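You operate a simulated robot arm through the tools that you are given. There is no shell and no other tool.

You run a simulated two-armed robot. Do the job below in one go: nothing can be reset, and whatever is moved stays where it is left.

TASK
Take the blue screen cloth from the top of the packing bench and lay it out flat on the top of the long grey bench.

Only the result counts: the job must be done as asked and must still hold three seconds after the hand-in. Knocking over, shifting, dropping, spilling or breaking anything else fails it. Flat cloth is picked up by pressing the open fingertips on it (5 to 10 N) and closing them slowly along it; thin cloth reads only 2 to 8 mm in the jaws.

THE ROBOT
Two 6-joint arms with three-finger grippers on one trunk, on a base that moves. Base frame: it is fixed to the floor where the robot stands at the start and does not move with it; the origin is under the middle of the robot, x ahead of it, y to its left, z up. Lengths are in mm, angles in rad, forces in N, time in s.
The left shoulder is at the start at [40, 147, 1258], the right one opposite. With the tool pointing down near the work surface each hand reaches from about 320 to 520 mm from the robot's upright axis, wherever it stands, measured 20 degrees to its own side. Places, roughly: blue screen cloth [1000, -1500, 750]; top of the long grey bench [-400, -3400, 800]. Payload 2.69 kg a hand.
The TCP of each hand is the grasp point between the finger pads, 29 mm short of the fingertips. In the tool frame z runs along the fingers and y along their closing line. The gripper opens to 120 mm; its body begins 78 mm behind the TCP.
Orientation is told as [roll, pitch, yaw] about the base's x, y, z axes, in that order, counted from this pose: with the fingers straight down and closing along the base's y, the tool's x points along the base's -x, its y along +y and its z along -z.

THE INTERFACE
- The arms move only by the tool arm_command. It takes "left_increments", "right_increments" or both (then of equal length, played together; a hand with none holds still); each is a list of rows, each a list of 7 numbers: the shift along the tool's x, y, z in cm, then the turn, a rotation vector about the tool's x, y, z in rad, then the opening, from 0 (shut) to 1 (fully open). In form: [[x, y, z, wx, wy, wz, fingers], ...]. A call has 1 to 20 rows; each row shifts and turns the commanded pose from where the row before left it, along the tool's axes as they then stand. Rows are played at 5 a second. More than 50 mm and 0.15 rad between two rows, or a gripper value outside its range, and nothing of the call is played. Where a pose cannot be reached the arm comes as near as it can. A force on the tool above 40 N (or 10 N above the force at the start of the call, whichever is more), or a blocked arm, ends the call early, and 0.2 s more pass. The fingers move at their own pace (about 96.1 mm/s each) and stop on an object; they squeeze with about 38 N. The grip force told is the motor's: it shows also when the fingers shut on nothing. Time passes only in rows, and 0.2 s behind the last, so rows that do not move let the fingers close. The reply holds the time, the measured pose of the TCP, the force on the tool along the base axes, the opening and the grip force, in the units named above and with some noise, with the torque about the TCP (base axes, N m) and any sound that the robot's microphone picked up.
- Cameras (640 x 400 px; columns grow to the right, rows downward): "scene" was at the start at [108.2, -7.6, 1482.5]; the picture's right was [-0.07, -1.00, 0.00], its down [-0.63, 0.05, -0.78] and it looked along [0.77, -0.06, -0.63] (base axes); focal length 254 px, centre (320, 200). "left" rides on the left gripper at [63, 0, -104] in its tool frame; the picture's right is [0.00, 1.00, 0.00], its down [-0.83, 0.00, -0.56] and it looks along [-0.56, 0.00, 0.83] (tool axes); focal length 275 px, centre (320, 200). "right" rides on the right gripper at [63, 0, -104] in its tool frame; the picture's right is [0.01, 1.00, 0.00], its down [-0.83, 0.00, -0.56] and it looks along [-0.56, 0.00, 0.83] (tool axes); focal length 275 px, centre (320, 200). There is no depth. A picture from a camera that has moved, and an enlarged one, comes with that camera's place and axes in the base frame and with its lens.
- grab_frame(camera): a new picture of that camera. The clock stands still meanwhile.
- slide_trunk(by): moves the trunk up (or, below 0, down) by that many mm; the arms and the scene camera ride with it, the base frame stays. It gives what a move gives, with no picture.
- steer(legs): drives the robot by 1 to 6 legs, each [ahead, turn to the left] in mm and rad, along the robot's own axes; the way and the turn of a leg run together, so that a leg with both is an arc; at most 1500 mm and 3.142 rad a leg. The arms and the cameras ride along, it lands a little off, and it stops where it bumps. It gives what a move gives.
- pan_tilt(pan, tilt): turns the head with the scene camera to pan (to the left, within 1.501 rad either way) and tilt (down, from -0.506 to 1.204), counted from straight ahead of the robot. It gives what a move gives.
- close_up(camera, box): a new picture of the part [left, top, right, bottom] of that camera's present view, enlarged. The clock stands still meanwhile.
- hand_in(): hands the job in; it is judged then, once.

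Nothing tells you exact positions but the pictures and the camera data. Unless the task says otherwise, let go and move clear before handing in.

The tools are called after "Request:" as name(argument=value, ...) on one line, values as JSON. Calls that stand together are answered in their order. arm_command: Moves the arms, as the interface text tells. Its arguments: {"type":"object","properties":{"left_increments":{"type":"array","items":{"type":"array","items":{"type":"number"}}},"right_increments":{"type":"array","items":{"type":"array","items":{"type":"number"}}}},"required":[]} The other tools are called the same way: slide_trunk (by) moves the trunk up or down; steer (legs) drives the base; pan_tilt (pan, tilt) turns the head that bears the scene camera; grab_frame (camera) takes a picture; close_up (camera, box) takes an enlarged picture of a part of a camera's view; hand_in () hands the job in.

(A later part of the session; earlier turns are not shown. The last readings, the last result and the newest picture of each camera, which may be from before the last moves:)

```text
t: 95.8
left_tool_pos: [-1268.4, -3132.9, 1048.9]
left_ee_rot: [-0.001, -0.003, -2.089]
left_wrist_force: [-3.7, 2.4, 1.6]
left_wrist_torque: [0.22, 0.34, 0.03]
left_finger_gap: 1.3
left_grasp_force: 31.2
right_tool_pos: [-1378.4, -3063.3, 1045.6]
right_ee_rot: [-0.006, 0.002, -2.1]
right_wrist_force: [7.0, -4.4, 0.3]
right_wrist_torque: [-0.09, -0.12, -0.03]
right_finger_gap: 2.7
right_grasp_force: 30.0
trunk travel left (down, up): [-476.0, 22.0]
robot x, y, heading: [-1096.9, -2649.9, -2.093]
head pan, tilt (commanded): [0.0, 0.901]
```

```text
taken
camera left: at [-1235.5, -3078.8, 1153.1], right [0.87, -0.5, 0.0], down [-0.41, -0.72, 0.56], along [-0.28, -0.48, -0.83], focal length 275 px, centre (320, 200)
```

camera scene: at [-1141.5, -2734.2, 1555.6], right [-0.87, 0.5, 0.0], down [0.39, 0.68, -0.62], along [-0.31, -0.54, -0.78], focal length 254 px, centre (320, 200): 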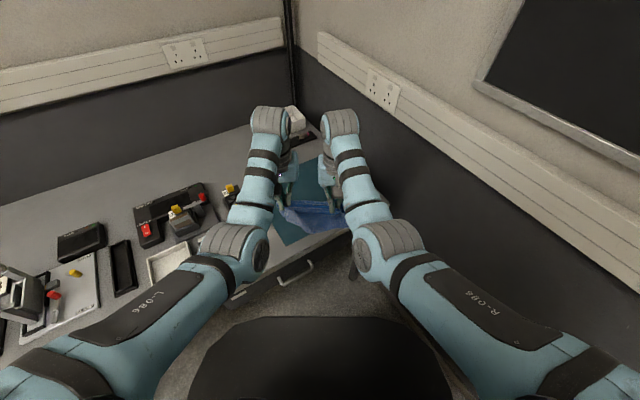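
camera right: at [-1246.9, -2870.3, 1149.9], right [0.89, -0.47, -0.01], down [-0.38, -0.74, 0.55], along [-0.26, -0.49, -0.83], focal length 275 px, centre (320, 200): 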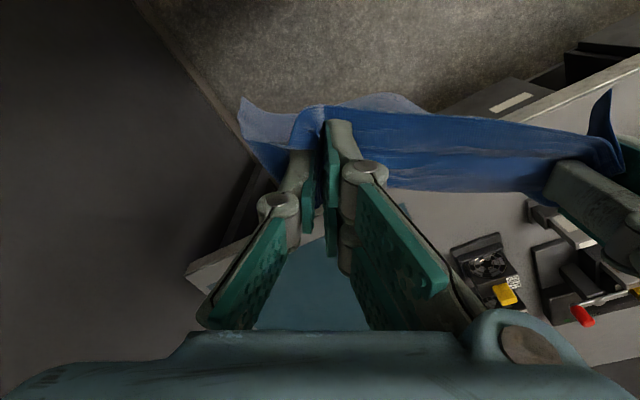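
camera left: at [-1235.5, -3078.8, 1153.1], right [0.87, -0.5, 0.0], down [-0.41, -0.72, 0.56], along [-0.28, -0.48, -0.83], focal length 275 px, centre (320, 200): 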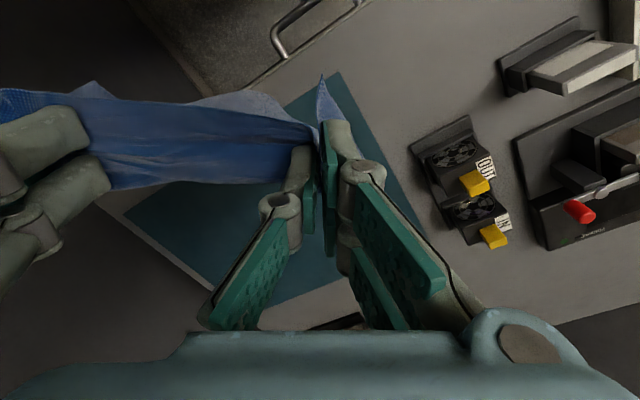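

The measurements agree: fan blocks' right side at x ≈ −1205 (y −3268 to −3427), bench front at y ≈ −3098. I drive the last 178 mm and turn slightly left.

Request:
steer(legs=[[178, 0], [0, 0.063]])

Request:
grab_frame(camera="left")

Request:
grab_frame(camera="right")

Request:
grab_frame(camera="scene")

```text
t: 97.7
left_tool_pos: [-1327.2, -3298.9, 1049.4]
left_ee_rot: [0.0, -0.005, -2.024]
left_wrist_force: [-5.9, 3.3, 0.7]
left_wrist_torque: [0.09, 0.22, 0.03]
left_finger_gap: 1.4
left_grasp_force: 29.9
right_tool_pos: [-1441.0, -3236.9, 1044.3]
right_ee_rot: [-0.005, 0.005, -2.033]
right_wrist_force: [6.3, -3.7, -0.9]
right_wrist_torque: [-0.06, -0.21, -0.05]
right_finger_gap: 3.3
right_grasp_force: 31.4
trunk travel left (down, up): [-476.0, 22.0]
robot x, y, heading: [-1187.0, -2803.3, -2.026]
head pan, tilt (commanded): [0.0, 0.901]
```

```text
taken
camera left: at [-1298.1, -3243.0, 1153.1], right [0.9, -0.44, 0.0], down [-0.37, -0.74, 0.56], along [-0.25, -0.5, -0.83], focal length 275 px, centre (320, 200)
```

left: 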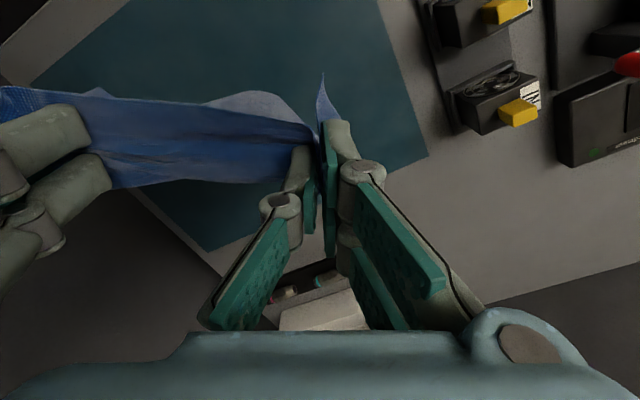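

```text
taken
camera right: at [-1413.5, -3181.2, 1149.1], right [0.9, -0.44, -0.01], down [-0.37, -0.75, 0.55], along [-0.25, -0.49, -0.83], focal length 275 px, centre (320, 200)
```

right: 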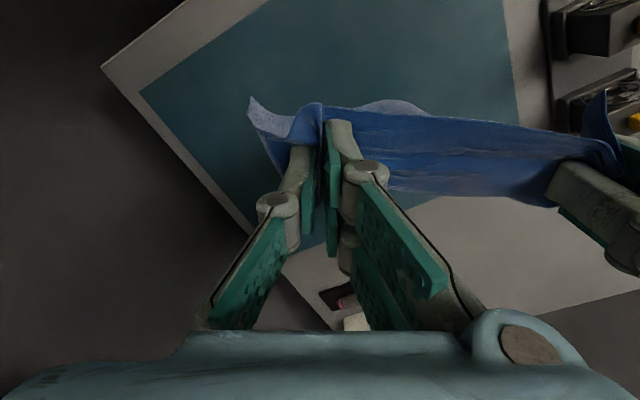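

```text
taken
camera scene: at [-1227.4, -2893.0, 1555.4], right [-0.9, 0.44, 0.0], down [0.35, 0.7, -0.62], along [-0.27, -0.56, -0.78], focal length 254 px, centre (320, 200)
```

scene: 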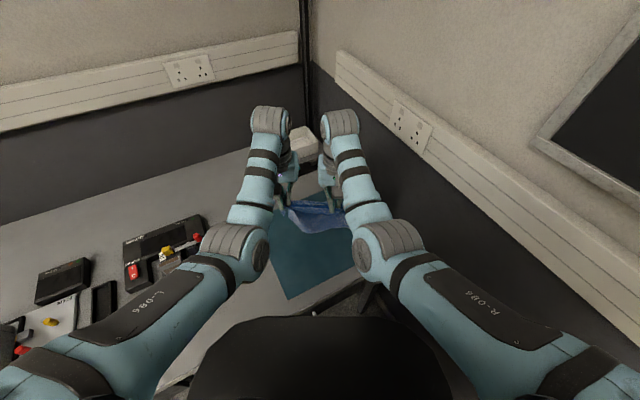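

I'm in place at (−1187, −2803) with the hands right above the free corner. To lay the cloth away from me, the hands must first go about 100 mm further forward, so I tilt the fingers forward while I advance.

Request:
arm_command(left_increments=[[-2.0, 0, 0, 0, -0.08, 0, 0], [-1.994, 0, 0.16, 0, -0.08, 0, 0], [-1.974, 0, 0.319, 0, -0.08, 0, 0], [-1.943, 0, 0.475, 0, -0.08, 0, 0], [-1.899, 0, 0.629, 0, -0.08, 0, 0], [0, 0, 0, 0, 0, 0, 0], [0, 0, 0, 0, 0, 0, 0]], right_increments=[[-2.0, 0, 0, 0, -0.08, 0, 0], [-1.994, 0, 0.16, 0, -0.08, 0, 0], [-1.974, 0, 0.319, 0, -0.08, 0, 0], [-1.943, 0, 0.475, 0, -0.08, 0, 0], [-1.899, 0, 0.629, 0, -0.08, 0, 0], [0, 0, 0, 0, 0, 0, 0], [0, 0, 0, 0, 0, 0, 0]])

Request:
grab_frame(camera="right")

Request:
grab_frame(camera="scene")

```text
t: 99.3
left_tool_pos: [-1368.8, -3387.3, 1051.3]
left_ee_rot: [-0.003, -0.404, -2.022]
left_wrist_force: [-5.3, 3.2, -0.9]
left_wrist_torque: [0.08, 0.13, 0.01]
left_finger_gap: 1.4
left_grasp_force: 31.1
right_tool_pos: [-1483.3, -3325.7, 1044.1]
right_ee_rot: [-0.008, -0.398, -2.029]
right_wrist_force: [8.1, -2.1, 0.8]
right_wrist_torque: [-0.15, -0.23, 0.12]
right_finger_gap: 2.3
right_grasp_force: 29.9
trunk travel left (down, up): [-476.0, 22.0]
robot x, y, heading: [-1186.8, -2804.9, -2.028]
head pan, tilt (commanded): [0.0, 0.901]
```

```text
taken
camera right: at [-1440.0, -3238.2, 1116.1], right [0.9, -0.44, -0.01], down [-0.24, -0.5, 0.83], along [-0.37, -0.75, -0.55], focal length 275 px, centre (320, 200)
```

right: 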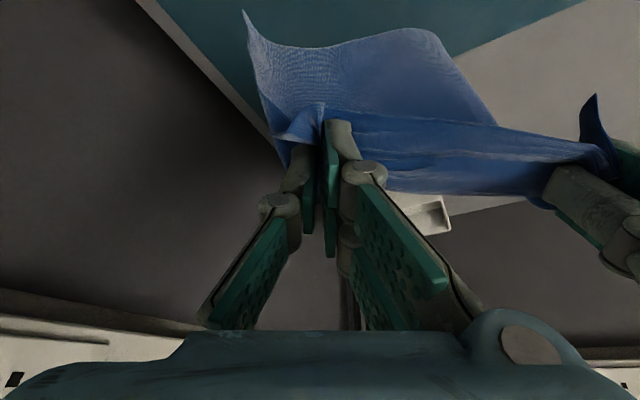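

```text
taken
camera scene: at [-1224.7, -2892.9, 1555.5], right [-0.9, 0.44, 0.0], down [0.34, 0.7, -0.62], along [-0.27, -0.56, -0.78], focal length 254 px, centre (320, 200)
```

scene: 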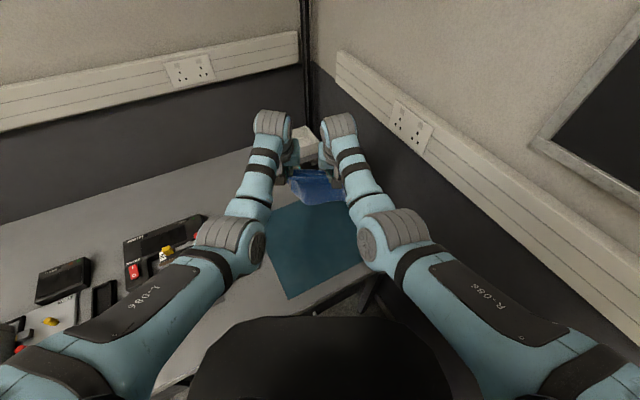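

The hands reached the forward start pose (about 600 mm ahead of my axis), with nothing near them. I lower the trunk 70 mm to bring the hem down to the bench.

Request:
slide_trunk(by=-70)

Request:
grab_frame(camera="right")

Request:
grab_frame(camera="left")

Request:
close_up(camera="scene", box=[220, 100, 420, 225])

```text
t: 100.4
left_tool_pos: [-1369.2, -3387.6, 979.9]
left_ee_rot: [-0.002, -0.405, -2.024]
left_wrist_force: [-6.3, 3.8, -0.7]
left_wrist_torque: [0.04, 0.09, -0.01]
left_finger_gap: 1.3
left_grasp_force: 30.6
right_tool_pos: [-1483.9, -3324.7, 973.1]
right_ee_rot: [-0.008, -0.396, -2.029]
right_wrist_force: [8.5, -4.6, -0.1]
right_wrist_torque: [-0.1, -0.27, 0.07]
right_finger_gap: 3.4
right_grasp_force: 31.6
trunk travel left (down, up): [-406.0, 92.0]
robot x, y, heading: [-1185.0, -2808.6, -2.026]
head pan, tilt (commanded): [0.0, 0.901]
```

```text
taken
camera right: at [-1440.1, -3238.3, 1045.4], right [0.9, -0.44, -0.01], down [-0.24, -0.5, 0.83], along [-0.37, -0.75, -0.55], focal length 275 px, centre (320, 200)
```

right: 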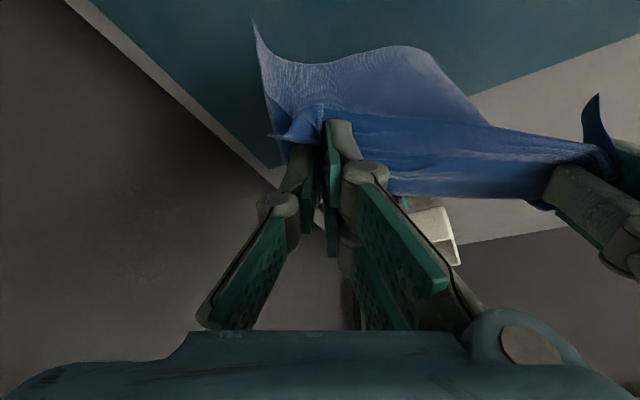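

```text
taken
camera left: at [-1324.4, -3300.5, 1050.0], right [0.9, -0.44, 0.0], down [-0.24, -0.49, 0.84], along [-0.37, -0.75, -0.54], focal length 275 px, centre (320, 200)
```

left: 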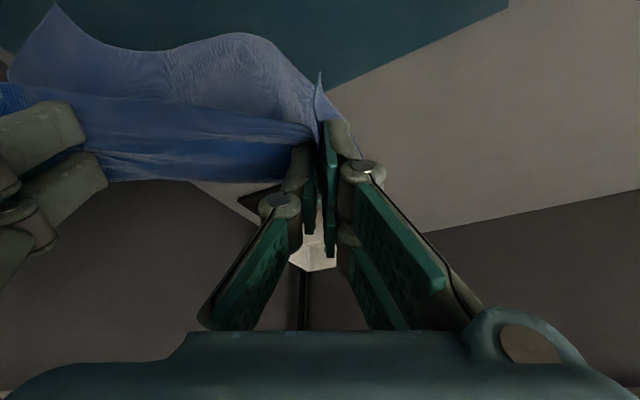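

```text
3.20 times, centred on (320, 162) of scene
camera zoom: at [-1224.8, -2893.1, 1484.8], right [-0.9, 0.44, 0.0], down [0.34, 0.7, -0.62], along [-0.27, -0.56, -0.78], focal length 812 px, centre (320, 320)
```

zoom: 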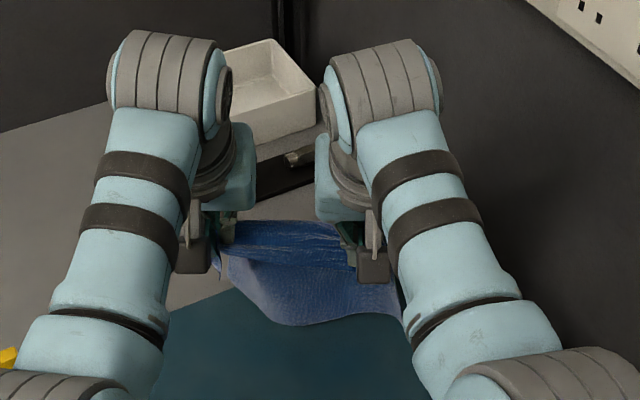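

The hem hangs just above the bench (about z 820–835). I now lower slightly and start laying: hands move back and down together while the fingers straighten up.

Request:
arm_command(left_increments=[[0.195, 0, 0.46, 0, 0, 0, 0], [0.195, 0, 0.46, 0, 0, 0, 0], [0.195, 0, 0.46, 0, 0, 0, 0], [0.195, 0, 0.46, 0, 0, 0, 0], [0.683, 0, 0.16, 0, 0.0133, 0, 0], [0.681, 0, 0.169, 0, 0.0133, 0, 0], [0.679, 0, 0.178, 0, 0.0133, 0, 0], [0.676, 0, 0.187, 0, 0.0133, 0, 0], [0.674, 0, 0.196, 0, 0.0133, 0, 0], [0.671, 0, 0.205, 0, 0.0133, 0, 0], [0.668, 0, 0.214, 0, 0.0133, 0, 0], [0.665, 0, 0.223, 0, 0.0133, 0, 0]], right_increments=[[0.195, 0, 0.46, 0, 0, 0, 0], [0.195, 0, 0.46, 0, 0, 0, 0], [0.195, 0, 0.46, 0, 0, 0, 0], [0.195, 0, 0.46, 0, 0, 0, 0], [0.683, 0, 0.16, 0, 0.0133, 0, 0], [0.681, 0, 0.169, 0, 0.0133, 0, 0], [0.679, 0, 0.178, 0, 0.0133, 0, 0], [0.676, 0, 0.187, 0, 0.0133, 0, 0], [0.674, 0, 0.196, 0, 0.0133, 0, 0], [0.671, 0, 0.205, 0, 0.0133, 0, 0], [0.668, 0, 0.214, 0, 0.0133, 0, 0], [0.665, 0, 0.223, 0, 0.0133, 0, 0]])

Request:
grab_frame(camera="right")

Request:
grab_frame(camera="left")

Request:
close_up(camera="scene", box=[220, 100, 420, 225])

```text
t: 103.0
left_tool_pos: [-1349.1, -3348.6, 927.0]
left_ee_rot: [-0.008, -0.297, -2.023]
left_wrist_force: [-24.7, 12.4, -0.1]
left_wrist_torque: [0.32, 0.6, -0.1]
left_finger_gap: 2.2
left_grasp_force: 32.7
right_tool_pos: [-1470.1, -3285.4, 924.3]
right_ee_rot: [-0.009, -0.298, -2.034]
right_wrist_force: [24.5, -12.4, 0.2]
right_wrist_torque: [-0.38, -0.65, 0.17]
right_finger_gap: 2.4
right_grasp_force: 32.6
trunk travel left (down, up): [-406.0, 92.0]
robot x, y, heading: [-1182.2, -2804.0, -2.028]
head pan, tilt (commanded): [0.0, 0.901]
```

```text
taken
camera right: at [-1429.3, -3205.1, 1005.4], right [0.89, -0.45, -0.01], down [-0.27, -0.57, 0.78], along [-0.35, -0.69, -0.63], focal length 275 px, centre (320, 200)
```

right: 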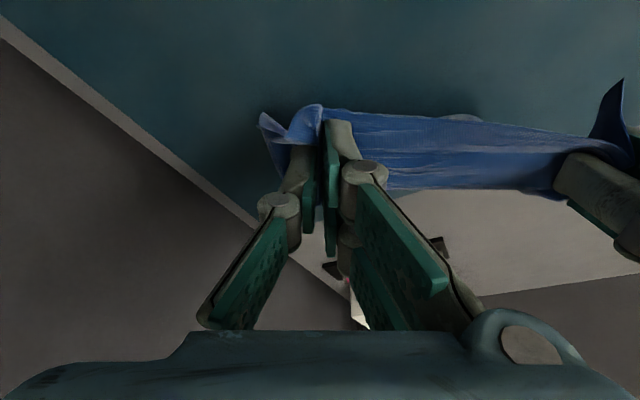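

```text
taken
camera left: at [-1308.4, -3267.3, 1006.8], right [0.9, -0.44, 0.0], down [-0.28, -0.57, 0.78], along [-0.35, -0.69, -0.63], focal length 275 px, centre (320, 200)
```

left: 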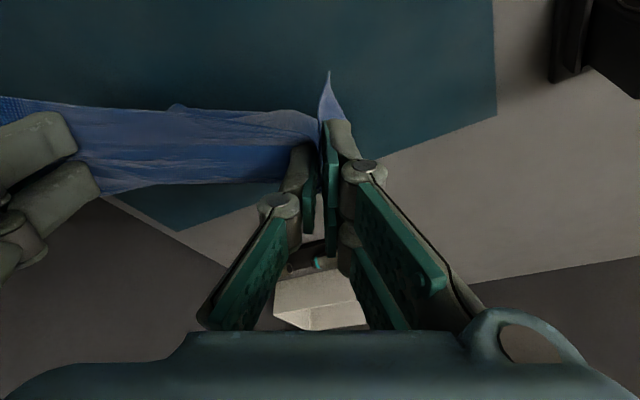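

```text
3.20 times, centred on (320, 162) of scene
camera zoom: at [-1225.2, -2893.0, 1485.0], right [-0.9, 0.44, 0.0], down [0.34, 0.7, -0.62], along [-0.27, -0.56, -0.78], focal length 812 px, centre (320, 320)
```

zoom: 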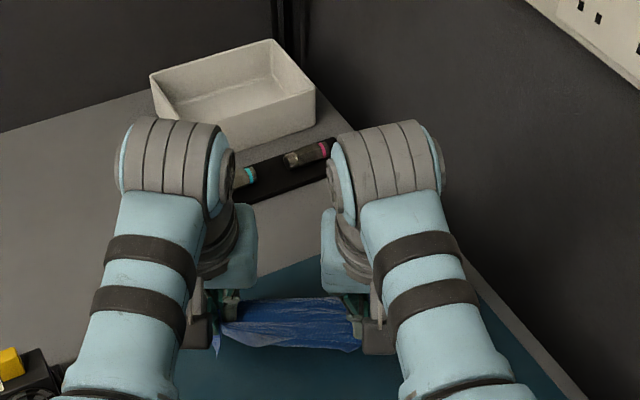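

The pull between the hands has risen to about 27 N as they drifted apart by 6 mm, so I first bring them back together by 7 mm.

Request:
arm_command(left_increments=[[0, -0.2, 0, 0, 0, 0, 0], [0, -0.15, 0, 0, 0, 0, 0], [0, 0, 0, 0, 0, 0, 0]], right_increments=[[0, 0.2, 0, 0, 0, 0, 0], [0, 0.15, 0, 0, 0, 0, 0], [0, 0, 0, 0, 0, 0, 0]])

```text
t: 103.8
left_tool_pos: [-1352.8, -3346.3, 926.6]
left_ee_rot: [-0.002, -0.3, -2.023]
left_wrist_force: [-17.7, 8.5, -2.3]
left_wrist_torque: [0.22, 0.34, -0.08]
left_finger_gap: 2.3
left_grasp_force: 31.2
right_tool_pos: [-1469.2, -3283.8, 919.4]
right_ee_rot: [-0.016, -0.291, -2.039]
right_wrist_force: [17.6, -8.5, 0.5]
right_wrist_torque: [-0.22, -0.35, 0.06]
right_finger_gap: 2.6
right_grasp_force: 34.1
trunk travel left (down, up): [-406.0, 92.0]
robot x, y, heading: [-1187.5, -2805.5, -2.021]
head pan, tilt (commanded): [0.0, 0.901]
```

Request:
arm_command(left_increments=[[0, -0.2, 0, 0, 0, 0, 0], [0, -0.2, 0, 0, 0, 0, 0], [0, 0, 0, 0, 0, 0, 0]], right_increments=[[0, 0.2, 0, 0, 0, 0, 0], [0, 0.2, 0, 0, 0, 0, 0], [0, 0, 0, 0, 0, 0, 0]])

Request:
grab_frame(camera="right")

```text
t: 104.6
left_tool_pos: [-1353.3, -3344.6, 925.8]
left_ee_rot: [0.001, -0.3, -2.021]
left_wrist_force: [-3.9, 1.9, -0.6]
left_wrist_torque: [-0.04, -0.06, 0.03]
left_finger_gap: 1.3
left_grasp_force: 30.1
right_tool_pos: [-1468.0, -3285.2, 918.9]
right_ee_rot: [-0.023, -0.292, -2.039]
right_wrist_force: [3.0, -1.2, 1.0]
right_wrist_torque: [-0.12, -0.12, 0.0]
right_finger_gap: 2.9
right_grasp_force: 30.1
trunk travel left (down, up): [-406.0, 92.0]
robot x, y, heading: [-1186.1, -2806.8, -2.026]
head pan, tilt (commanded): [0.0, 0.901]
```

```text
taken
camera right: at [-1426.5, -3206.0, 1000.9], right [0.89, -0.46, -0.02], down [-0.27, -0.58, 0.77], along [-0.36, -0.68, -0.64], focal length 275 px, centre (320, 200)
```

right: 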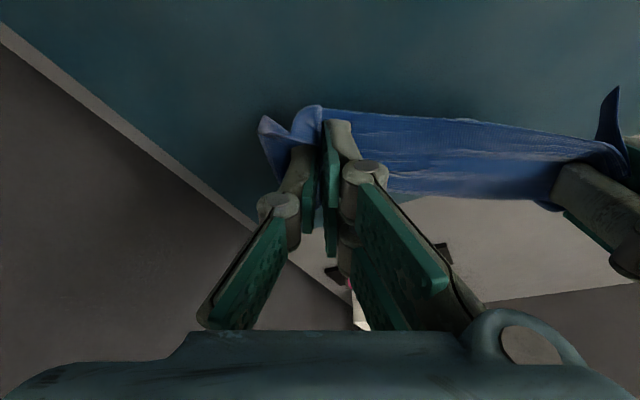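

Tension is back to about 4 N. I continue laying: back and down with the fingers straightening, in short stretches.

Request:
arm_command(left_increments=[[0.735, 0, 0.244, 0, 0.015, 0, 0], [0.731, 0, 0.255, 0, 0.015, 0, 0], [0.727, 0, 0.266, 0, 0.015, 0, 0], [0.723, 0, 0.277, 0, 0.015, 0, 0], [0.719, 0, 0.287, 0, 0.015, 0, 0], [0.715, 0, 0.298, 0, 0.015, 0, 0], [0, 0, 0, 0, 0, 0, 0]], right_increments=[[0.735, 0, 0.244, 0, 0.015, 0, 0], [0.731, 0, 0.255, 0, 0.015, 0, 0], [0.727, 0, 0.266, 0, 0.015, 0, 0], [0.723, 0, 0.277, 0, 0.015, 0, 0], [0.719, 0, 0.287, 0, 0.015, 0, 0], [0.715, 0, 0.298, 0, 0.015, 0, 0], [0, 0, 0, 0, 0, 0, 0]])

Request:
close_up(camera="scene", box=[220, 100, 420, 225])

Request:
grab_frame(camera="right")

```text
t: 106.3
left_tool_pos: [-1346.3, -3304.5, 900.0]
left_ee_rot: [-0.023, -0.209, -2.029]
left_wrist_force: [-36.7, 12.1, 1.0]
left_wrist_torque: [0.37, 1.02, -0.1]
left_finger_gap: 2.6
left_grasp_force: 31.5
right_tool_pos: [-1476.2, -3257.4, 900.7]
right_ee_rot: [-0.032, -0.229, -2.06]
right_wrist_force: [36.0, -13.0, -0.5]
right_wrist_torque: [-0.33, -0.94, 0.18]
right_finger_gap: 2.9
right_grasp_force: 32.1
trunk travel left (down, up): [-406.0, 92.0]
robot x, y, heading: [-1184.3, -2803.2, -2.022]
head pan, tilt (commanded): [0.0, 0.901]
stopped in row 7 (left hand): the force on the tool passed its limit at 40 N (the readings are from after the stop); the commanded pose is now the measured one
```

```text
3.20 times, centred on (320, 162) of scene
camera zoom: at [-1225.5, -2893.1, 1485.0], right [-0.9, 0.44, 0.0], down [0.34, 0.7, -0.62], along [-0.27, -0.56, -0.78], focal length 812 px, centre (320, 320)
```

zoom: 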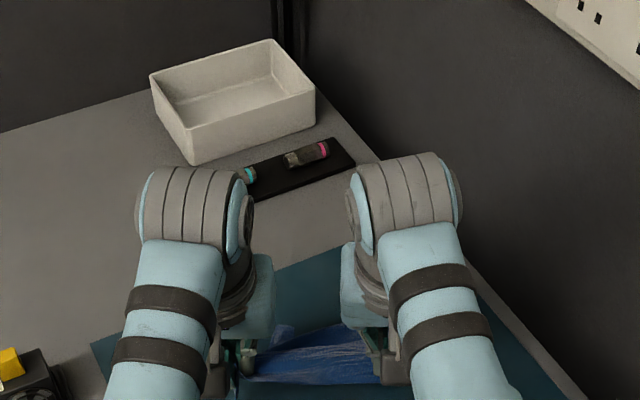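

```text
taken
camera right: at [-1434.1, -3183.2, 988.7], right [0.88, -0.47, -0.03], down [-0.3, -0.61, 0.73], along [-0.36, -0.63, -0.69], focal length 275 px, centre (320, 200)
```

right: 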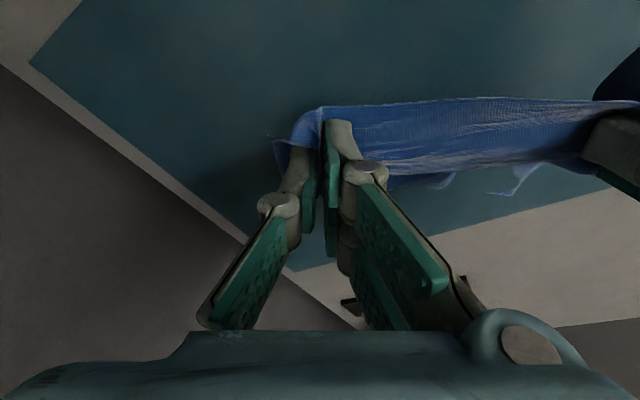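

The right arm drifted outward instead of coming straight back, and the pull rose to 38 N. I relieve it at once by bringing the left hand toward the right one.

Request:
arm_command(left_increments=[[0, -0.3, 0, 0, 0, 0, 0], [0, -0.3, 0, 0, 0, 0, 0], [0, -0.2, 0, 0, 0, 0, 0], [0, 0, 0, 0, 0, 0, 0]], right_increments=[[0, 0.2, 0, 0, 0, 0, 0], [0, 0.2, 0, 0, 0, 0, 0], [0, 0.1, 0, 0, 0, 0, 0], [0, 0, 0, 0, 0, 0, 0]])

```text
t: 107.3
left_tool_pos: [-1349.2, -3304.0, 898.7]
left_ee_rot: [-0.012, -0.206, -2.026]
left_wrist_force: [-25.6, 8.5, 1.2]
left_wrist_torque: [0.26, 0.67, -0.06]
left_finger_gap: 2.1
left_grasp_force: 31.5
right_tool_pos: [-1474.0, -3256.6, 897.8]
right_ee_rot: [-0.041, -0.224, -2.064]
right_wrist_force: [26.2, -9.6, 0.3]
right_wrist_torque: [-0.21, -0.69, 0.11]
right_finger_gap: 2.3
right_grasp_force: 31.3
trunk travel left (down, up): [-406.0, 92.0]
robot x, y, heading: [-1187.2, -2801.1, -2.028]
head pan, tilt (commanded): [0.0, 0.901]
```

Request:
arm_command(left_increments=[[0, -0.3, 0, 0, 0, 0, 0], [0, -0.3, 0, 0, 0, 0, 0], [0, -0.3, 0, 0, 0, 0, 0], [0, 0, 0, 0, 0, 0, 0]], right_increments=[[0, 0, 0, 0, 0, 0, 0], [0, 0, 0, 0, 0, 0, 0], [0, 0, 0, 0, 0, 0, 0], [0, 0, 0, 0, 0, 0, 0]])

Request:
grab_frame(camera="scene")

Request:
grab_frame(camera="left")

```text
t: 108.3
left_tool_pos: [-1353.8, -3304.1, 900.0]
left_ee_rot: [-0.005, -0.209, -2.02]
left_wrist_force: [-14.2, 5.5, 1.3]
left_wrist_torque: [0.1, 0.28, -0.01]
left_finger_gap: 1.6
left_grasp_force: 29.9
right_tool_pos: [-1475.4, -3256.4, 899.6]
right_ee_rot: [-0.045, -0.226, -2.063]
right_wrist_force: [14.1, -5.2, -0.6]
right_wrist_torque: [-0.07, -0.18, 0.05]
right_finger_gap: 3.0
right_grasp_force: 32.2
trunk travel left (down, up): [-406.0, 92.0]
robot x, y, heading: [-1189.3, -2804.0, -2.025]
head pan, tilt (commanded): [0.0, 0.901]
```

```text
taken
camera scene: at [-1224.9, -2893.3, 1485.0], right [-0.9, 0.44, 0.0], down [0.34, 0.7, -0.62], along [-0.27, -0.56, -0.78], focal length 254 px, centre (320, 200)
```

scene: 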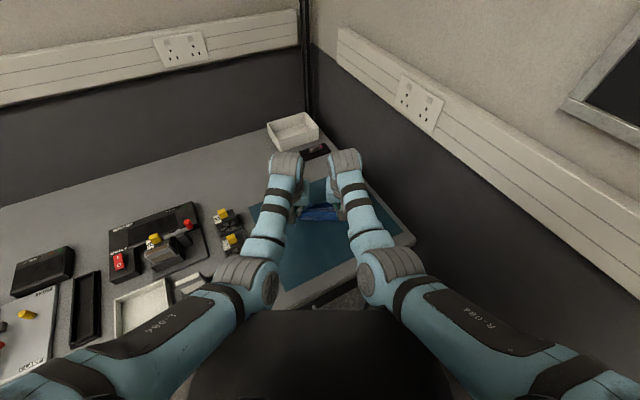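

```text
taken
camera left: at [-1315.3, -3230.4, 986.9], right [0.9, -0.44, 0.0], down [-0.3, -0.63, 0.72], along [-0.32, -0.64, -0.7], focal length 275 px, centre (320, 200)
```

left: 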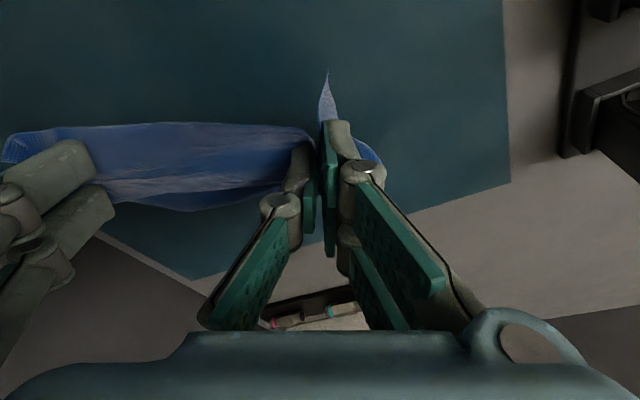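

The right arm seems near a limit on its inner side, so I'll do the rest of the laying with the base (back) and the trunk (down). First I relax the pull a little more.

Request:
arm_command(left_increments=[[0, -0.3, 0, 0, 0, 0, 0], [0, -0.2, 0, 0, 0, 0, 0], [0, 0, 0, 0, 0, 0, 0]], right_increments=[[0, 0, 0, 0, 0, 0, 0], [0, 0, 0, 0, 0, 0, 0], [0, 0, 0, 0, 0, 0, 0]])

Request:
steer(legs=[[-20, 0]])

Request:
slide_trunk(by=-18)

```text
t: 109.1
left_tool_pos: [-1354.6, -3304.0, 898.9]
left_ee_rot: [0.001, -0.213, -2.017]
left_wrist_force: [-13.0, 5.2, 1.9]
left_wrist_torque: [0.13, 0.33, -0.04]
left_finger_gap: 1.5
left_grasp_force: 30.9
right_tool_pos: [-1476.5, -3256.2, 899.6]
right_ee_rot: [-0.044, -0.225, -2.062]
right_wrist_force: [12.6, -5.9, -1.6]
right_wrist_torque: [-0.13, -0.25, 0.06]
right_finger_gap: 3.1
right_grasp_force: 34.9
trunk travel left (down, up): [-406.0, 92.0]
robot x, y, heading: [-1187.3, -2803.4, -2.029]
head pan, tilt (commanded): [0.0, 0.901]
```

```text
t: 109.9
left_tool_pos: [-1347.1, -3290.5, 896.2]
left_ee_rot: [0.001, -0.206, -2.017]
left_wrist_force: [-12.6, 4.6, -0.5]
left_wrist_torque: [0.15, 0.33, -0.01]
left_finger_gap: 2.8
left_grasp_force: 33.5
right_tool_pos: [-1470.5, -3241.4, 897.5]
right_ee_rot: [-0.044, -0.222, -2.063]
right_wrist_force: [13.6, -4.7, 1.3]
right_wrist_torque: [-0.07, -0.29, 0.08]
right_finger_gap: 1.1
right_grasp_force: 28.9
trunk travel left (down, up): [-406.0, 92.0]
robot x, y, heading: [-1176.5, -2784.8, -2.023]
head pan, tilt (commanded): [0.0, 0.901]
```

```text
t: 110.6
left_tool_pos: [-1345.2, -3289.0, 880.5]
left_ee_rot: [0.003, -0.212, -2.015]
left_wrist_force: [-25.0, 9.0, -0.2]
left_wrist_torque: [0.28, 0.68, -0.11]
left_finger_gap: 2.5
left_grasp_force: 32.8
right_tool_pos: [-1470.0, -3238.6, 880.4]
right_ee_rot: [-0.042, -0.225, -2.066]
right_wrist_force: [26.6, -9.4, 0.2]
right_wrist_torque: [-0.23, -0.64, 0.14]
right_finger_gap: 1.8
right_grasp_force: 30.6
trunk travel left (down, up): [-388.0, 110.0]
robot x, y, heading: [-1175.9, -2786.7, -2.026]
head pan, tilt (commanded): [0.0, 0.901]
```

Request:
arm_command(left_increments=[[0, -0.3, 0, 0, 0, 0, 0], [0, -0.3, 0, 0, 0, 0, 0], [0, -0.3, 0, 0, 0, 0, 0], [0, -0.3, 0, 0, 0, 0, 0], [0, 0, 0, 0, 0, 0, 0]], right_increments=[[0, 0, 0, 0, 0, 0, 0], [0, 0, 0, 0, 0, 0, 0], [0, 0, 0, 0, 0, 0, 0], [0, 0, 0, 0, 0, 0, 0], [0, 0, 0, 0, 0, 0, 0]])

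Request:
grab_frame(camera="right")

Request:
grab_frame(camera="left")

```text
t: 111.8
left_tool_pos: [-1346.8, -3287.6, 879.4]
left_ee_rot: [0.016, -0.213, -2.007]
left_wrist_force: [-20.7, 8.0, 0.6]
left_wrist_torque: [0.24, 0.59, -0.07]
left_finger_gap: 2.1
left_grasp_force: 29.9
right_tool_pos: [-1470.8, -3237.3, 879.4]
right_ee_rot: [-0.047, -0.225, -2.066]
right_wrist_force: [20.7, -8.2, -0.6]
right_wrist_torque: [-0.23, -0.64, 0.16]
right_finger_gap: 1.6
right_grasp_force: 29.8
trunk travel left (down, up): [-388.0, 110.0]
robot x, y, heading: [-1174.3, -2789.9, -2.025]
head pan, tilt (commanded): [0.0, 0.901]
```

```text
taken
camera right: at [-1426.8, -3165.5, 968.3], right [0.88, -0.48, -0.05], down [-0.3, -0.62, 0.73], along [-0.38, -0.62, -0.69], focal length 275 px, centre (320, 200)
```

right: 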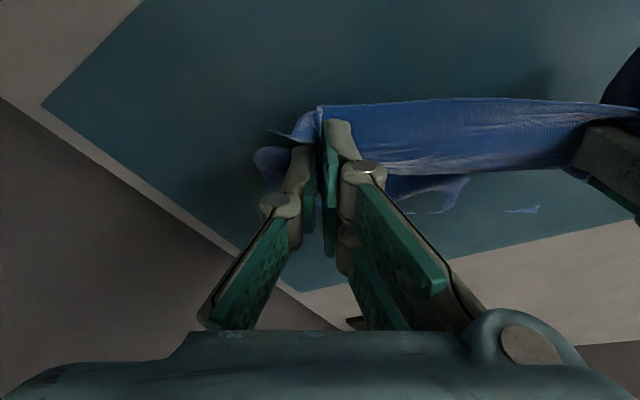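

```text
taken
camera left: at [-1312.3, -3213.0, 966.9], right [0.91, -0.42, 0.01], down [-0.3, -0.62, 0.72], along [-0.3, -0.66, -0.69], focal length 275 px, centre (320, 200)
```

left: 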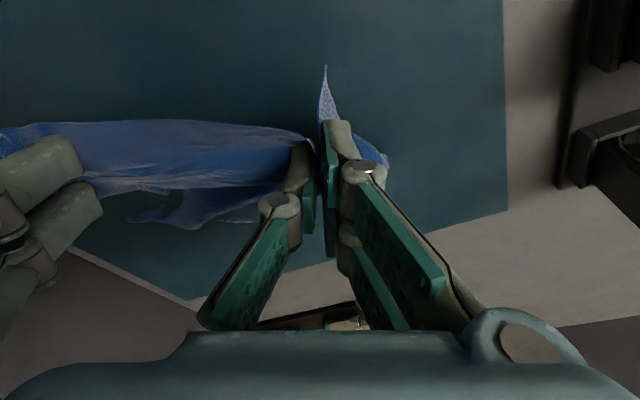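

Neither hand moves further inward as commanded; perhaps the wrists are touching each other. I look closely.

Request:
close_up(camera="scene", box=[230, 130, 430, 255])

Request:
grab_frame(camera="scene")

```text
3.20 times, centred on (330, 192) of scene
camera zoom: at [-1216.6, -2875.8, 1466.7], right [-0.9, 0.44, 0.0], down [0.34, 0.7, -0.62], along [-0.27, -0.56, -0.78], focal length 812 px, centre (288, 224)
```

zoom: 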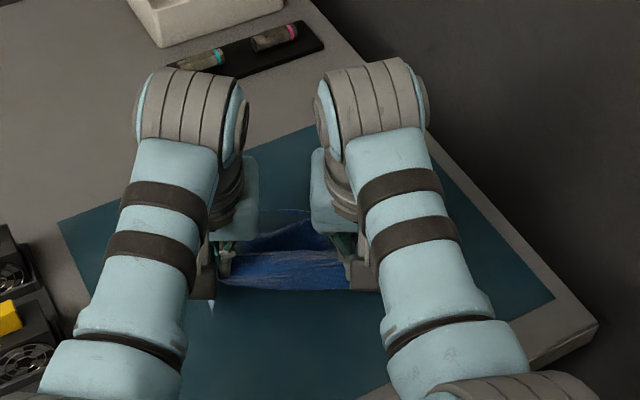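

```text
taken
camera scene: at [-1216.6, -2875.8, 1466.7], right [-0.9, 0.44, 0.0], down [0.34, 0.7, -0.62], along [-0.27, -0.56, -0.78], focal length 254 px, centre (320, 200)
```

scene: 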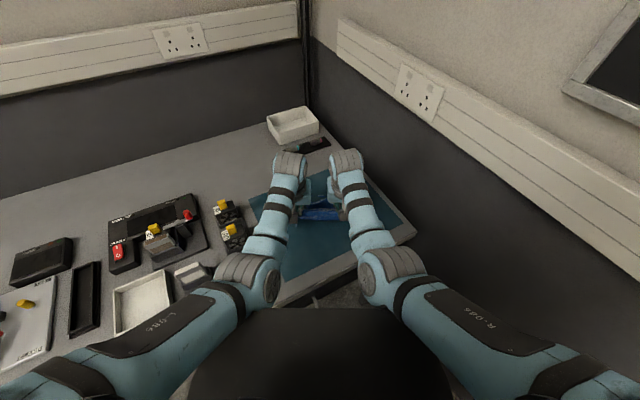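

The wrists are clear of each other, and the cloth body lies forward as wished. I suspect the elbows are cramped, so I straighten the fingers a bit about the grip point, which moves the wrists forward.

Request:
arm_command(left_increments=[[0, 0, 0, 0, 0.03, 0, 0], [0, 0, 0, 0, 0.03, 0, 0], [0, 0, 0, 0, 0.03, 0, 0], [0, 0, 0, 0, 0, 0, 0]], right_increments=[[0, 0, 0, 0, 0.03, 0, 0], [0, 0, 0, 0, 0.03, 0, 0], [0, 0, 0, 0, 0.03, 0, 0], [0, 0, 0, 0, 0, 0, 0]])

```text
t: 112.8
left_tool_pos: [-1355.8, -3279.9, 880.4]
left_ee_rot: [0.0, -0.12, -2.019]
left_wrist_force: [1.0, 1.3, 5.5]
left_wrist_torque: [0.03, 0.22, -0.03]
left_finger_gap: 3.1
left_grasp_force: 31.3
right_tool_pos: [-1467.0, -3237.9, 880.3]
right_ee_rot: [-0.044, -0.137, -2.07]
right_wrist_force: [1.3, -2.4, -3.1]
right_wrist_torque: [-0.22, -0.55, 0.09]
right_finger_gap: 2.3
right_grasp_force: 30.4
trunk travel left (down, up): [-388.0, 110.0]
robot x, y, heading: [-1176.7, -2789.7, -2.021]
head pan, tilt (commanded): [0.0, 0.901]
```

That freed the arms: the tension is gone and the hands are 119 mm apart. I widen slightly to straighten the edge and go on laying with base and trunk.

Request:
arm_command(left_increments=[[0, 0.3, 0, 0, 0.02, 0, 0], [0, 0.2, 0, 0, 0.02, 0, 0], [0, 0, 0, 0, 0, 0, 0]], right_increments=[[0, 0, 0, 0, 0.02, 0, 0], [0, 0, 0, 0, 0.02, 0, 0], [0, 0, 0, 0, 0, 0, 0]])

Request:
steer(legs=[[-22, 0]])

Request:
slide_trunk(by=-16)

Request:
grab_frame(camera="left")

```text
t: 113.6
left_tool_pos: [-1350.7, -3283.3, 879.6]
left_ee_rot: [0.0, -0.079, -2.017]
left_wrist_force: [-0.1, -0.7, -0.1]
left_wrist_torque: [-0.01, 0.06, 0.01]
left_finger_gap: 2.8
left_grasp_force: 34.8
right_tool_pos: [-1466.6, -3237.6, 882.2]
right_ee_rot: [-0.044, -0.096, -2.069]
right_wrist_force: [3.7, -1.7, 2.0]
right_wrist_torque: [-0.23, -0.49, 0.05]
right_finger_gap: 2.5
right_grasp_force: 30.6
trunk travel left (down, up): [-388.0, 110.0]
robot x, y, heading: [-1174.8, -2792.5, -2.028]
head pan, tilt (commanded): [0.0, 0.901]
```

```text
t: 114.4
left_tool_pos: [-1342.1, -3267.1, 877.5]
left_ee_rot: [0.0, -0.076, -2.018]
left_wrist_force: [-0.4, -0.2, 2.5]
left_wrist_torque: [-0.03, -0.1, 0.04]
left_finger_gap: 2.1
left_grasp_force: 32.6
right_tool_pos: [-1459.2, -3222.2, 879.5]
right_ee_rot: [-0.043, -0.091, -2.07]
right_wrist_force: [1.6, -2.7, 1.6]
right_wrist_torque: [0.25, 0.33, 0.0]
right_finger_gap: 1.8
right_grasp_force: 33.3
trunk travel left (down, up): [-388.0, 110.0]
robot x, y, heading: [-1168.8, -2770.4, -2.024]
head pan, tilt (commanded): [0.0, 0.901]
```

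```text
t: 115.0
left_tool_pos: [-1341.9, -3264.7, 862.4]
left_ee_rot: [0.001, -0.081, -2.017]
left_wrist_force: [0.2, -0.9, -1.2]
left_wrist_torque: [-0.15, -0.2, 0.04]
left_finger_gap: 2.4
left_grasp_force: 29.0
right_tool_pos: [-1458.0, -3219.5, 865.1]
right_ee_rot: [-0.043, -0.096, -2.069]
right_wrist_force: [0.0, -0.9, 0.1]
right_wrist_torque: [0.02, -0.01, -0.04]
right_finger_gap: 3.1
right_grasp_force: 35.0
trunk travel left (down, up): [-372.0, 126.0]
robot x, y, heading: [-1169.8, -2772.2, -2.022]
head pan, tilt (commanded): [0.0, 0.901]
```

```text
taken
camera left: at [-1310.7, -3202.1, 962.0], right [0.9, -0.44, 0.0], down [-0.34, -0.71, 0.62], along [-0.27, -0.56, -0.78], focal length 275 px, centre (320, 200)
```

left: 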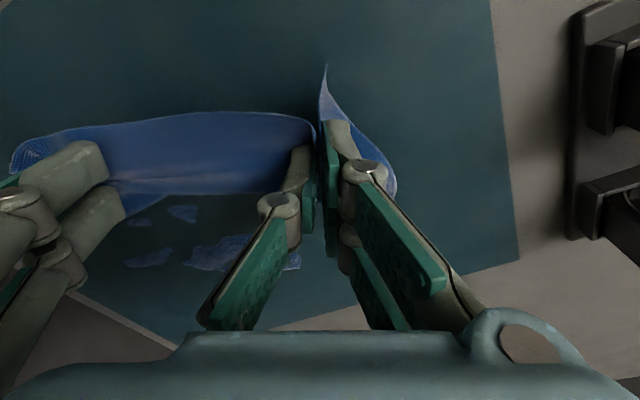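

Blue patches show through ahead of the hands, so the cloth is lying down on the bench (the teal patch is only a thin surface picture). Two more steps back and down.

Request:
steer(legs=[[-22, 0]])

Request:
slide_trunk(by=-14)

Request:
grab_frame(camera="right")

Request:
close_up(camera="scene", box=[230, 130, 430, 255])

```text
t: 115.8
left_tool_pos: [-1333.9, -3247.5, 862.2]
left_ee_rot: [0.0, -0.078, -2.015]
left_wrist_force: [0.9, 0.3, 4.1]
left_wrist_torque: [0.07, 0.17, 0.01]
left_finger_gap: 3.7
left_grasp_force: 31.7
right_tool_pos: [-1448.7, -3202.5, 862.5]
right_ee_rot: [-0.044, -0.092, -2.072]
right_wrist_force: [1.2, -2.1, -1.9]
right_wrist_torque: [0.13, -0.03, -0.02]
right_finger_gap: 4.0
right_grasp_force: 34.4
trunk travel left (down, up): [-372.0, 126.0]
robot x, y, heading: [-1157.0, -2744.5, -2.028]
head pan, tilt (commanded): [0.0, 0.901]
```

```text
t: 116.4
left_tool_pos: [-1332.6, -3244.9, 848.7]
left_ee_rot: [0.0, -0.081, -2.015]
left_wrist_force: [-0.2, -0.3, -0.4]
left_wrist_torque: [0.03, 0.11, 0.01]
left_finger_gap: 3.3
left_grasp_force: 30.0
right_tool_pos: [-1449.0, -3201.0, 850.7]
right_ee_rot: [-0.045, -0.095, -2.068]
right_wrist_force: [-0.9, 1.6, 4.2]
right_wrist_torque: [0.32, 0.71, -0.13]
right_finger_gap: 2.7
right_grasp_force: 30.7
trunk travel left (down, up): [-358.0, 140.0]
robot x, y, heading: [-1156.1, -2746.8, -2.023]
head pan, tilt (commanded): [0.0, 0.901]
```

```text
taken
camera right: at [-1410.3, -3139.3, 948.8], right [0.88, -0.48, -0.04], down [-0.35, -0.69, 0.63], along [-0.33, -0.54, -0.77], focal length 275 px, centre (320, 200)
```

right: 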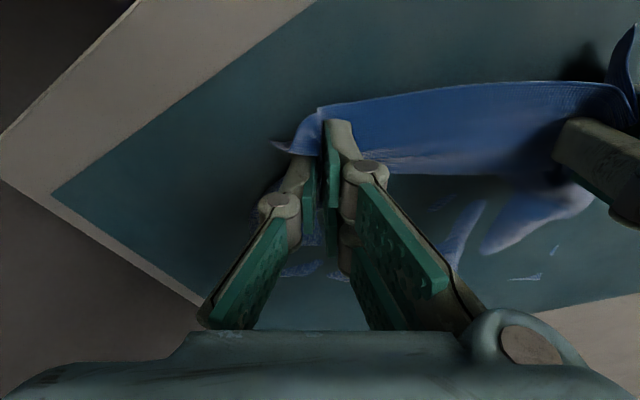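

```text
3.20 times, centred on (330, 192) of scene
camera zoom: at [-1197.2, -2838.4, 1436.3], right [-0.9, 0.44, 0.0], down [0.34, 0.7, -0.62], along [-0.27, -0.56, -0.78], focal length 812 px, centre (288, 224)
```

zoom: 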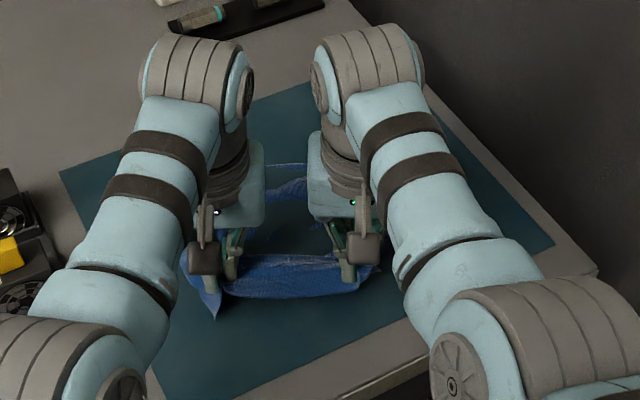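

The cloth now reaches about 160 mm ahead of the hands on the bench. One more step back and down.

Request:
steer(legs=[[-18, 0]])

Request:
slide_trunk(by=-11)

Request:
grab_frame(camera="left")

Request:
grab_frame(camera="right")

```text
t: 117.2
left_tool_pos: [-1325.7, -3230.9, 849.0]
left_ee_rot: [-0.001, -0.077, -2.016]
left_wrist_force: [-1.5, -0.9, 0.1]
left_wrist_torque: [0.01, -0.03, 0.04]
left_finger_gap: 1.6
left_grasp_force: 29.1
right_tool_pos: [-1439.4, -3186.3, 849.6]
right_ee_rot: [-0.044, -0.092, -2.071]
right_wrist_force: [1.9, -1.8, -2.3]
right_wrist_torque: [0.06, -0.01, -0.01]
right_finger_gap: 3.6
right_grasp_force: 33.3
trunk travel left (down, up): [-358.0, 140.0]
robot x, y, heading: [-1149.3, -2730.3, -2.023]
head pan, tilt (commanded): [0.0, 0.901]
```

```text
t: 117.8
left_tool_pos: [-1324.2, -3228.7, 838.7]
left_ee_rot: [0.0, -0.08, -2.017]
left_wrist_force: [0.6, -1.7, 0.0]
left_wrist_torque: [0.09, 0.16, -0.04]
left_finger_gap: 1.6
left_grasp_force: 28.4
right_tool_pos: [-1440.3, -3184.0, 839.1]
right_ee_rot: [-0.044, -0.094, -2.068]
right_wrist_force: [0.4, -0.9, -0.8]
right_wrist_torque: [0.04, -0.05, 0.01]
right_finger_gap: 2.8
right_grasp_force: 31.8
trunk travel left (down, up): [-347.0, 151.0]
robot x, y, heading: [-1151.6, -2734.2, -2.021]
head pan, tilt (commanded): [0.0, 0.901]
```

```text
taken
camera left: at [-1292.6, -3166.2, 936.9], right [0.9, -0.43, 0.0], down [-0.34, -0.71, 0.62], along [-0.27, -0.56, -0.78], focal length 275 px, centre (320, 200)
```

left: 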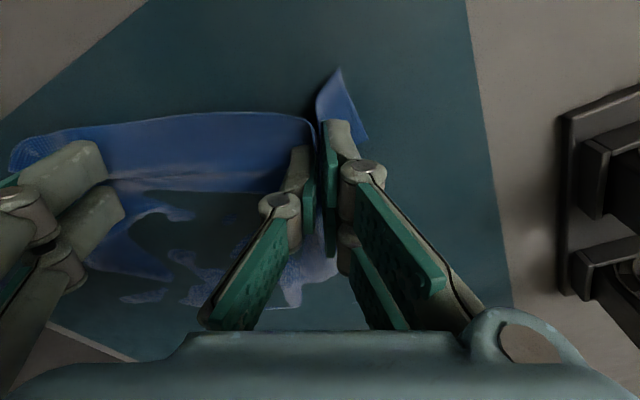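

```text
taken
camera right: at [-1402.5, -3123.0, 937.7], right [0.88, -0.48, -0.04], down [-0.35, -0.69, 0.63], along [-0.33, -0.54, -0.77], focal length 275 px, centre (320, 200)
```

right: 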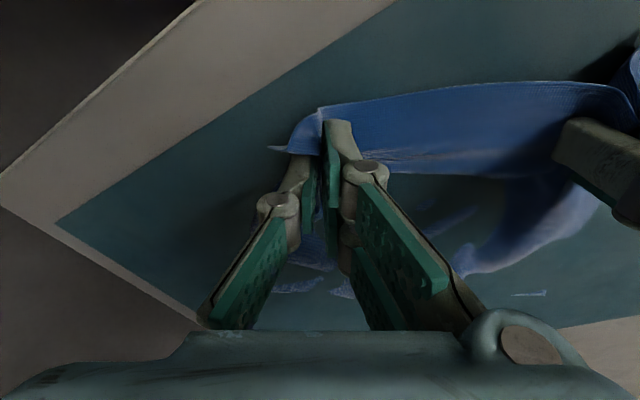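

The hands are about 10 mm above the bench. I lower both in small steps until the fingertips touch.

Request:
arm_command(left_increments=[[0, 0, 0.2, 0, 0, 0, 0], [0, 0, 0.2, 0, 0, 0, 0], [0, 0, 0.1, 0, 0, 0, 0], [0, 0, 0, 0, 0, 0, 0]], right_increments=[[0, 0, 0.2, 0, 0, 0, 0], [0, 0, 0.2, 0, 0, 0, 0], [0, 0, 0.1, 0, 0, 0, 0], [0, 0, 0, 0, 0, 0, 0]])

Request:
arm_command(left_increments=[[0, 0, 0.15, 0, 0, 0, 0], [0, 0, 0, 0, 0, 0, 0]], right_increments=[[0, 0, 0.15, 0, 0, 0, 0], [0, 0, 0, 0, 0, 0, 0]])

```text
t: 118.8
left_tool_pos: [-1324.6, -3227.8, 835.0]
left_ee_rot: [0.001, -0.081, -2.018]
left_wrist_force: [0.4, -1.5, -0.5]
left_wrist_torque: [0.04, 0.07, -0.01]
left_finger_gap: 3.3
left_grasp_force: 35.8
right_tool_pos: [-1440.1, -3182.5, 836.5]
right_ee_rot: [-0.043, -0.096, -2.07]
right_wrist_force: [2.6, -1.1, -1.0]
right_wrist_torque: [0.06, -0.02, -0.01]
right_finger_gap: 3.5
right_grasp_force: 33.3
trunk travel left (down, up): [-347.0, 151.0]
robot x, y, heading: [-1148.4, -2729.9, -2.024]
head pan, tilt (commanded): [0.0, 0.901]
```

```text
t: 119.4
left_tool_pos: [-1324.7, -3229.8, 832.8]
left_ee_rot: [0.001, -0.081, -2.016]
left_wrist_force: [-0.5, 0.6, 2.7]
left_wrist_torque: [0.06, 0.08, 0.0]
left_finger_gap: 1.3
left_grasp_force: 31.3
right_tool_pos: [-1441.3, -3183.9, 834.1]
right_ee_rot: [-0.044, -0.096, -2.071]
right_wrist_force: [0.3, 1.7, 1.3]
right_wrist_torque: [-0.27, -0.23, 0.08]
right_finger_gap: 1.1
right_grasp_force: 28.3
trunk travel left (down, up): [-347.0, 151.0]
robot x, y, heading: [-1150.5, -2735.1, -2.022]
head pan, tilt (commanded): [0.0, 0.901]
```

Request:
arm_command(left_increments=[[0, 0, 0.1, 0, 0, 0, 0], [0, 0, 0, 0, 0, 0, 0]], right_increments=[[0, 0, 0.15, 0, 0, 0, 0], [0, 0, 0, 0, 0, 0, 0]])

Request:
arm_command(left_increments=[[0, 0, 0.05, 0, 0, 0, 0], [0, 0, 0, 0, 0, 0, 0]], right_increments=[[0, 0, 0.1, 0, 0, 0, 0], [0, 0, 0, 0, 0, 0, 0]])

```text
t: 120.0
left_tool_pos: [-1322.4, -3229.6, 831.1]
left_ee_rot: [0.0, -0.081, -2.016]
left_wrist_force: [3.1, -1.6, -0.7]
left_wrist_torque: [0.01, -0.03, -0.03]
left_finger_gap: 1.2
left_grasp_force: 29.9
right_tool_pos: [-1440.2, -3183.8, 832.6]
right_ee_rot: [-0.044, -0.097, -2.067]
right_wrist_force: [0.5, 0.0, 0.8]
right_wrist_torque: [0.04, 0.06, 0.0]
right_finger_gap: 2.5
right_grasp_force: 30.2
trunk travel left (down, up): [-347.0, 151.0]
robot x, y, heading: [-1148.8, -2732.1, -2.025]
head pan, tilt (commanded): [0.0, 0.901]
```

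```text
t: 120.6
left_tool_pos: [-1324.3, -3228.8, 831.3]
left_ee_rot: [0.0, -0.082, -2.015]
left_wrist_force: [-0.1, -0.1, -0.5]
left_wrist_torque: [-0.03, -0.14, 0.01]
left_finger_gap: 3.9
left_grasp_force: 33.2
right_tool_pos: [-1442.1, -3183.5, 831.7]
right_ee_rot: [-0.041, -0.097, -2.067]
right_wrist_force: [4.5, -2.5, 1.1]
right_wrist_torque: [0.2, 0.47, -0.04]
right_finger_gap: 2.2
right_grasp_force: 33.7
trunk travel left (down, up): [-347.0, 151.0]
robot x, y, heading: [-1151.0, -2732.3, -2.022]
head pan, tilt (commanded): [0.0, 0.901]
```

Request:
arm_command(left_increments=[[0, 0, 0.15, 0, 0, 0, 0], [0, 0, 0, 0, 0, 0, 0]], right_increments=[[0, 0, 0.15, 0, 0, 0, 0], [0, 0, 0, 0, 0, 0, 0]])

Request:
arm_command(left_increments=[[0, 0, 0.15, 0, 0, 0, 0], [0, 0, 0, 0, 0, 0, 0]], right_increments=[[0, 0, 0.15, 0, 0, 0, 0], [0, 0, 0, 0, 0, 0, 0]])

```text
t: 121.2
left_tool_pos: [-1324.5, -3229.4, 828.9]
left_ee_rot: [0.001, -0.082, -2.016]
left_wrist_force: [1.4, -0.4, 1.8]
left_wrist_torque: [0.16, 0.35, -0.04]
left_finger_gap: 1.7
left_grasp_force: 33.7
right_tool_pos: [-1440.0, -3182.8, 829.5]
right_ee_rot: [-0.043, -0.096, -2.069]
right_wrist_force: [-4.5, 4.4, -5.9]
right_wrist_torque: [0.64, 1.58, -0.14]
right_finger_gap: 2.4
right_grasp_force: 29.9
trunk travel left (down, up): [-347.0, 151.0]
robot x, y, heading: [-1149.3, -2731.7, -2.031]
head pan, tilt (commanded): [0.0, 0.901]
```

```text
t: 121.8
left_tool_pos: [-1323.5, -3228.7, 828.9]
left_ee_rot: [0.0, -0.083, -2.015]
left_wrist_force: [0.6, -1.7, 5.2]
left_wrist_torque: [0.09, -0.03, -0.03]
left_finger_gap: 3.3
left_grasp_force: 29.9
right_tool_pos: [-1439.3, -3183.5, 829.7]
right_ee_rot: [-0.042, -0.098, -2.067]
right_wrist_force: [3.2, -1.0, 5.6]
right_wrist_torque: [0.13, 0.03, -0.04]
right_finger_gap: 1.9
right_grasp_force: 29.6
trunk travel left (down, up): [-347.0, 151.0]
robot x, y, heading: [-1152.5, -2729.0, -2.022]
head pan, tilt (commanded): [0.0, 0.901]
```

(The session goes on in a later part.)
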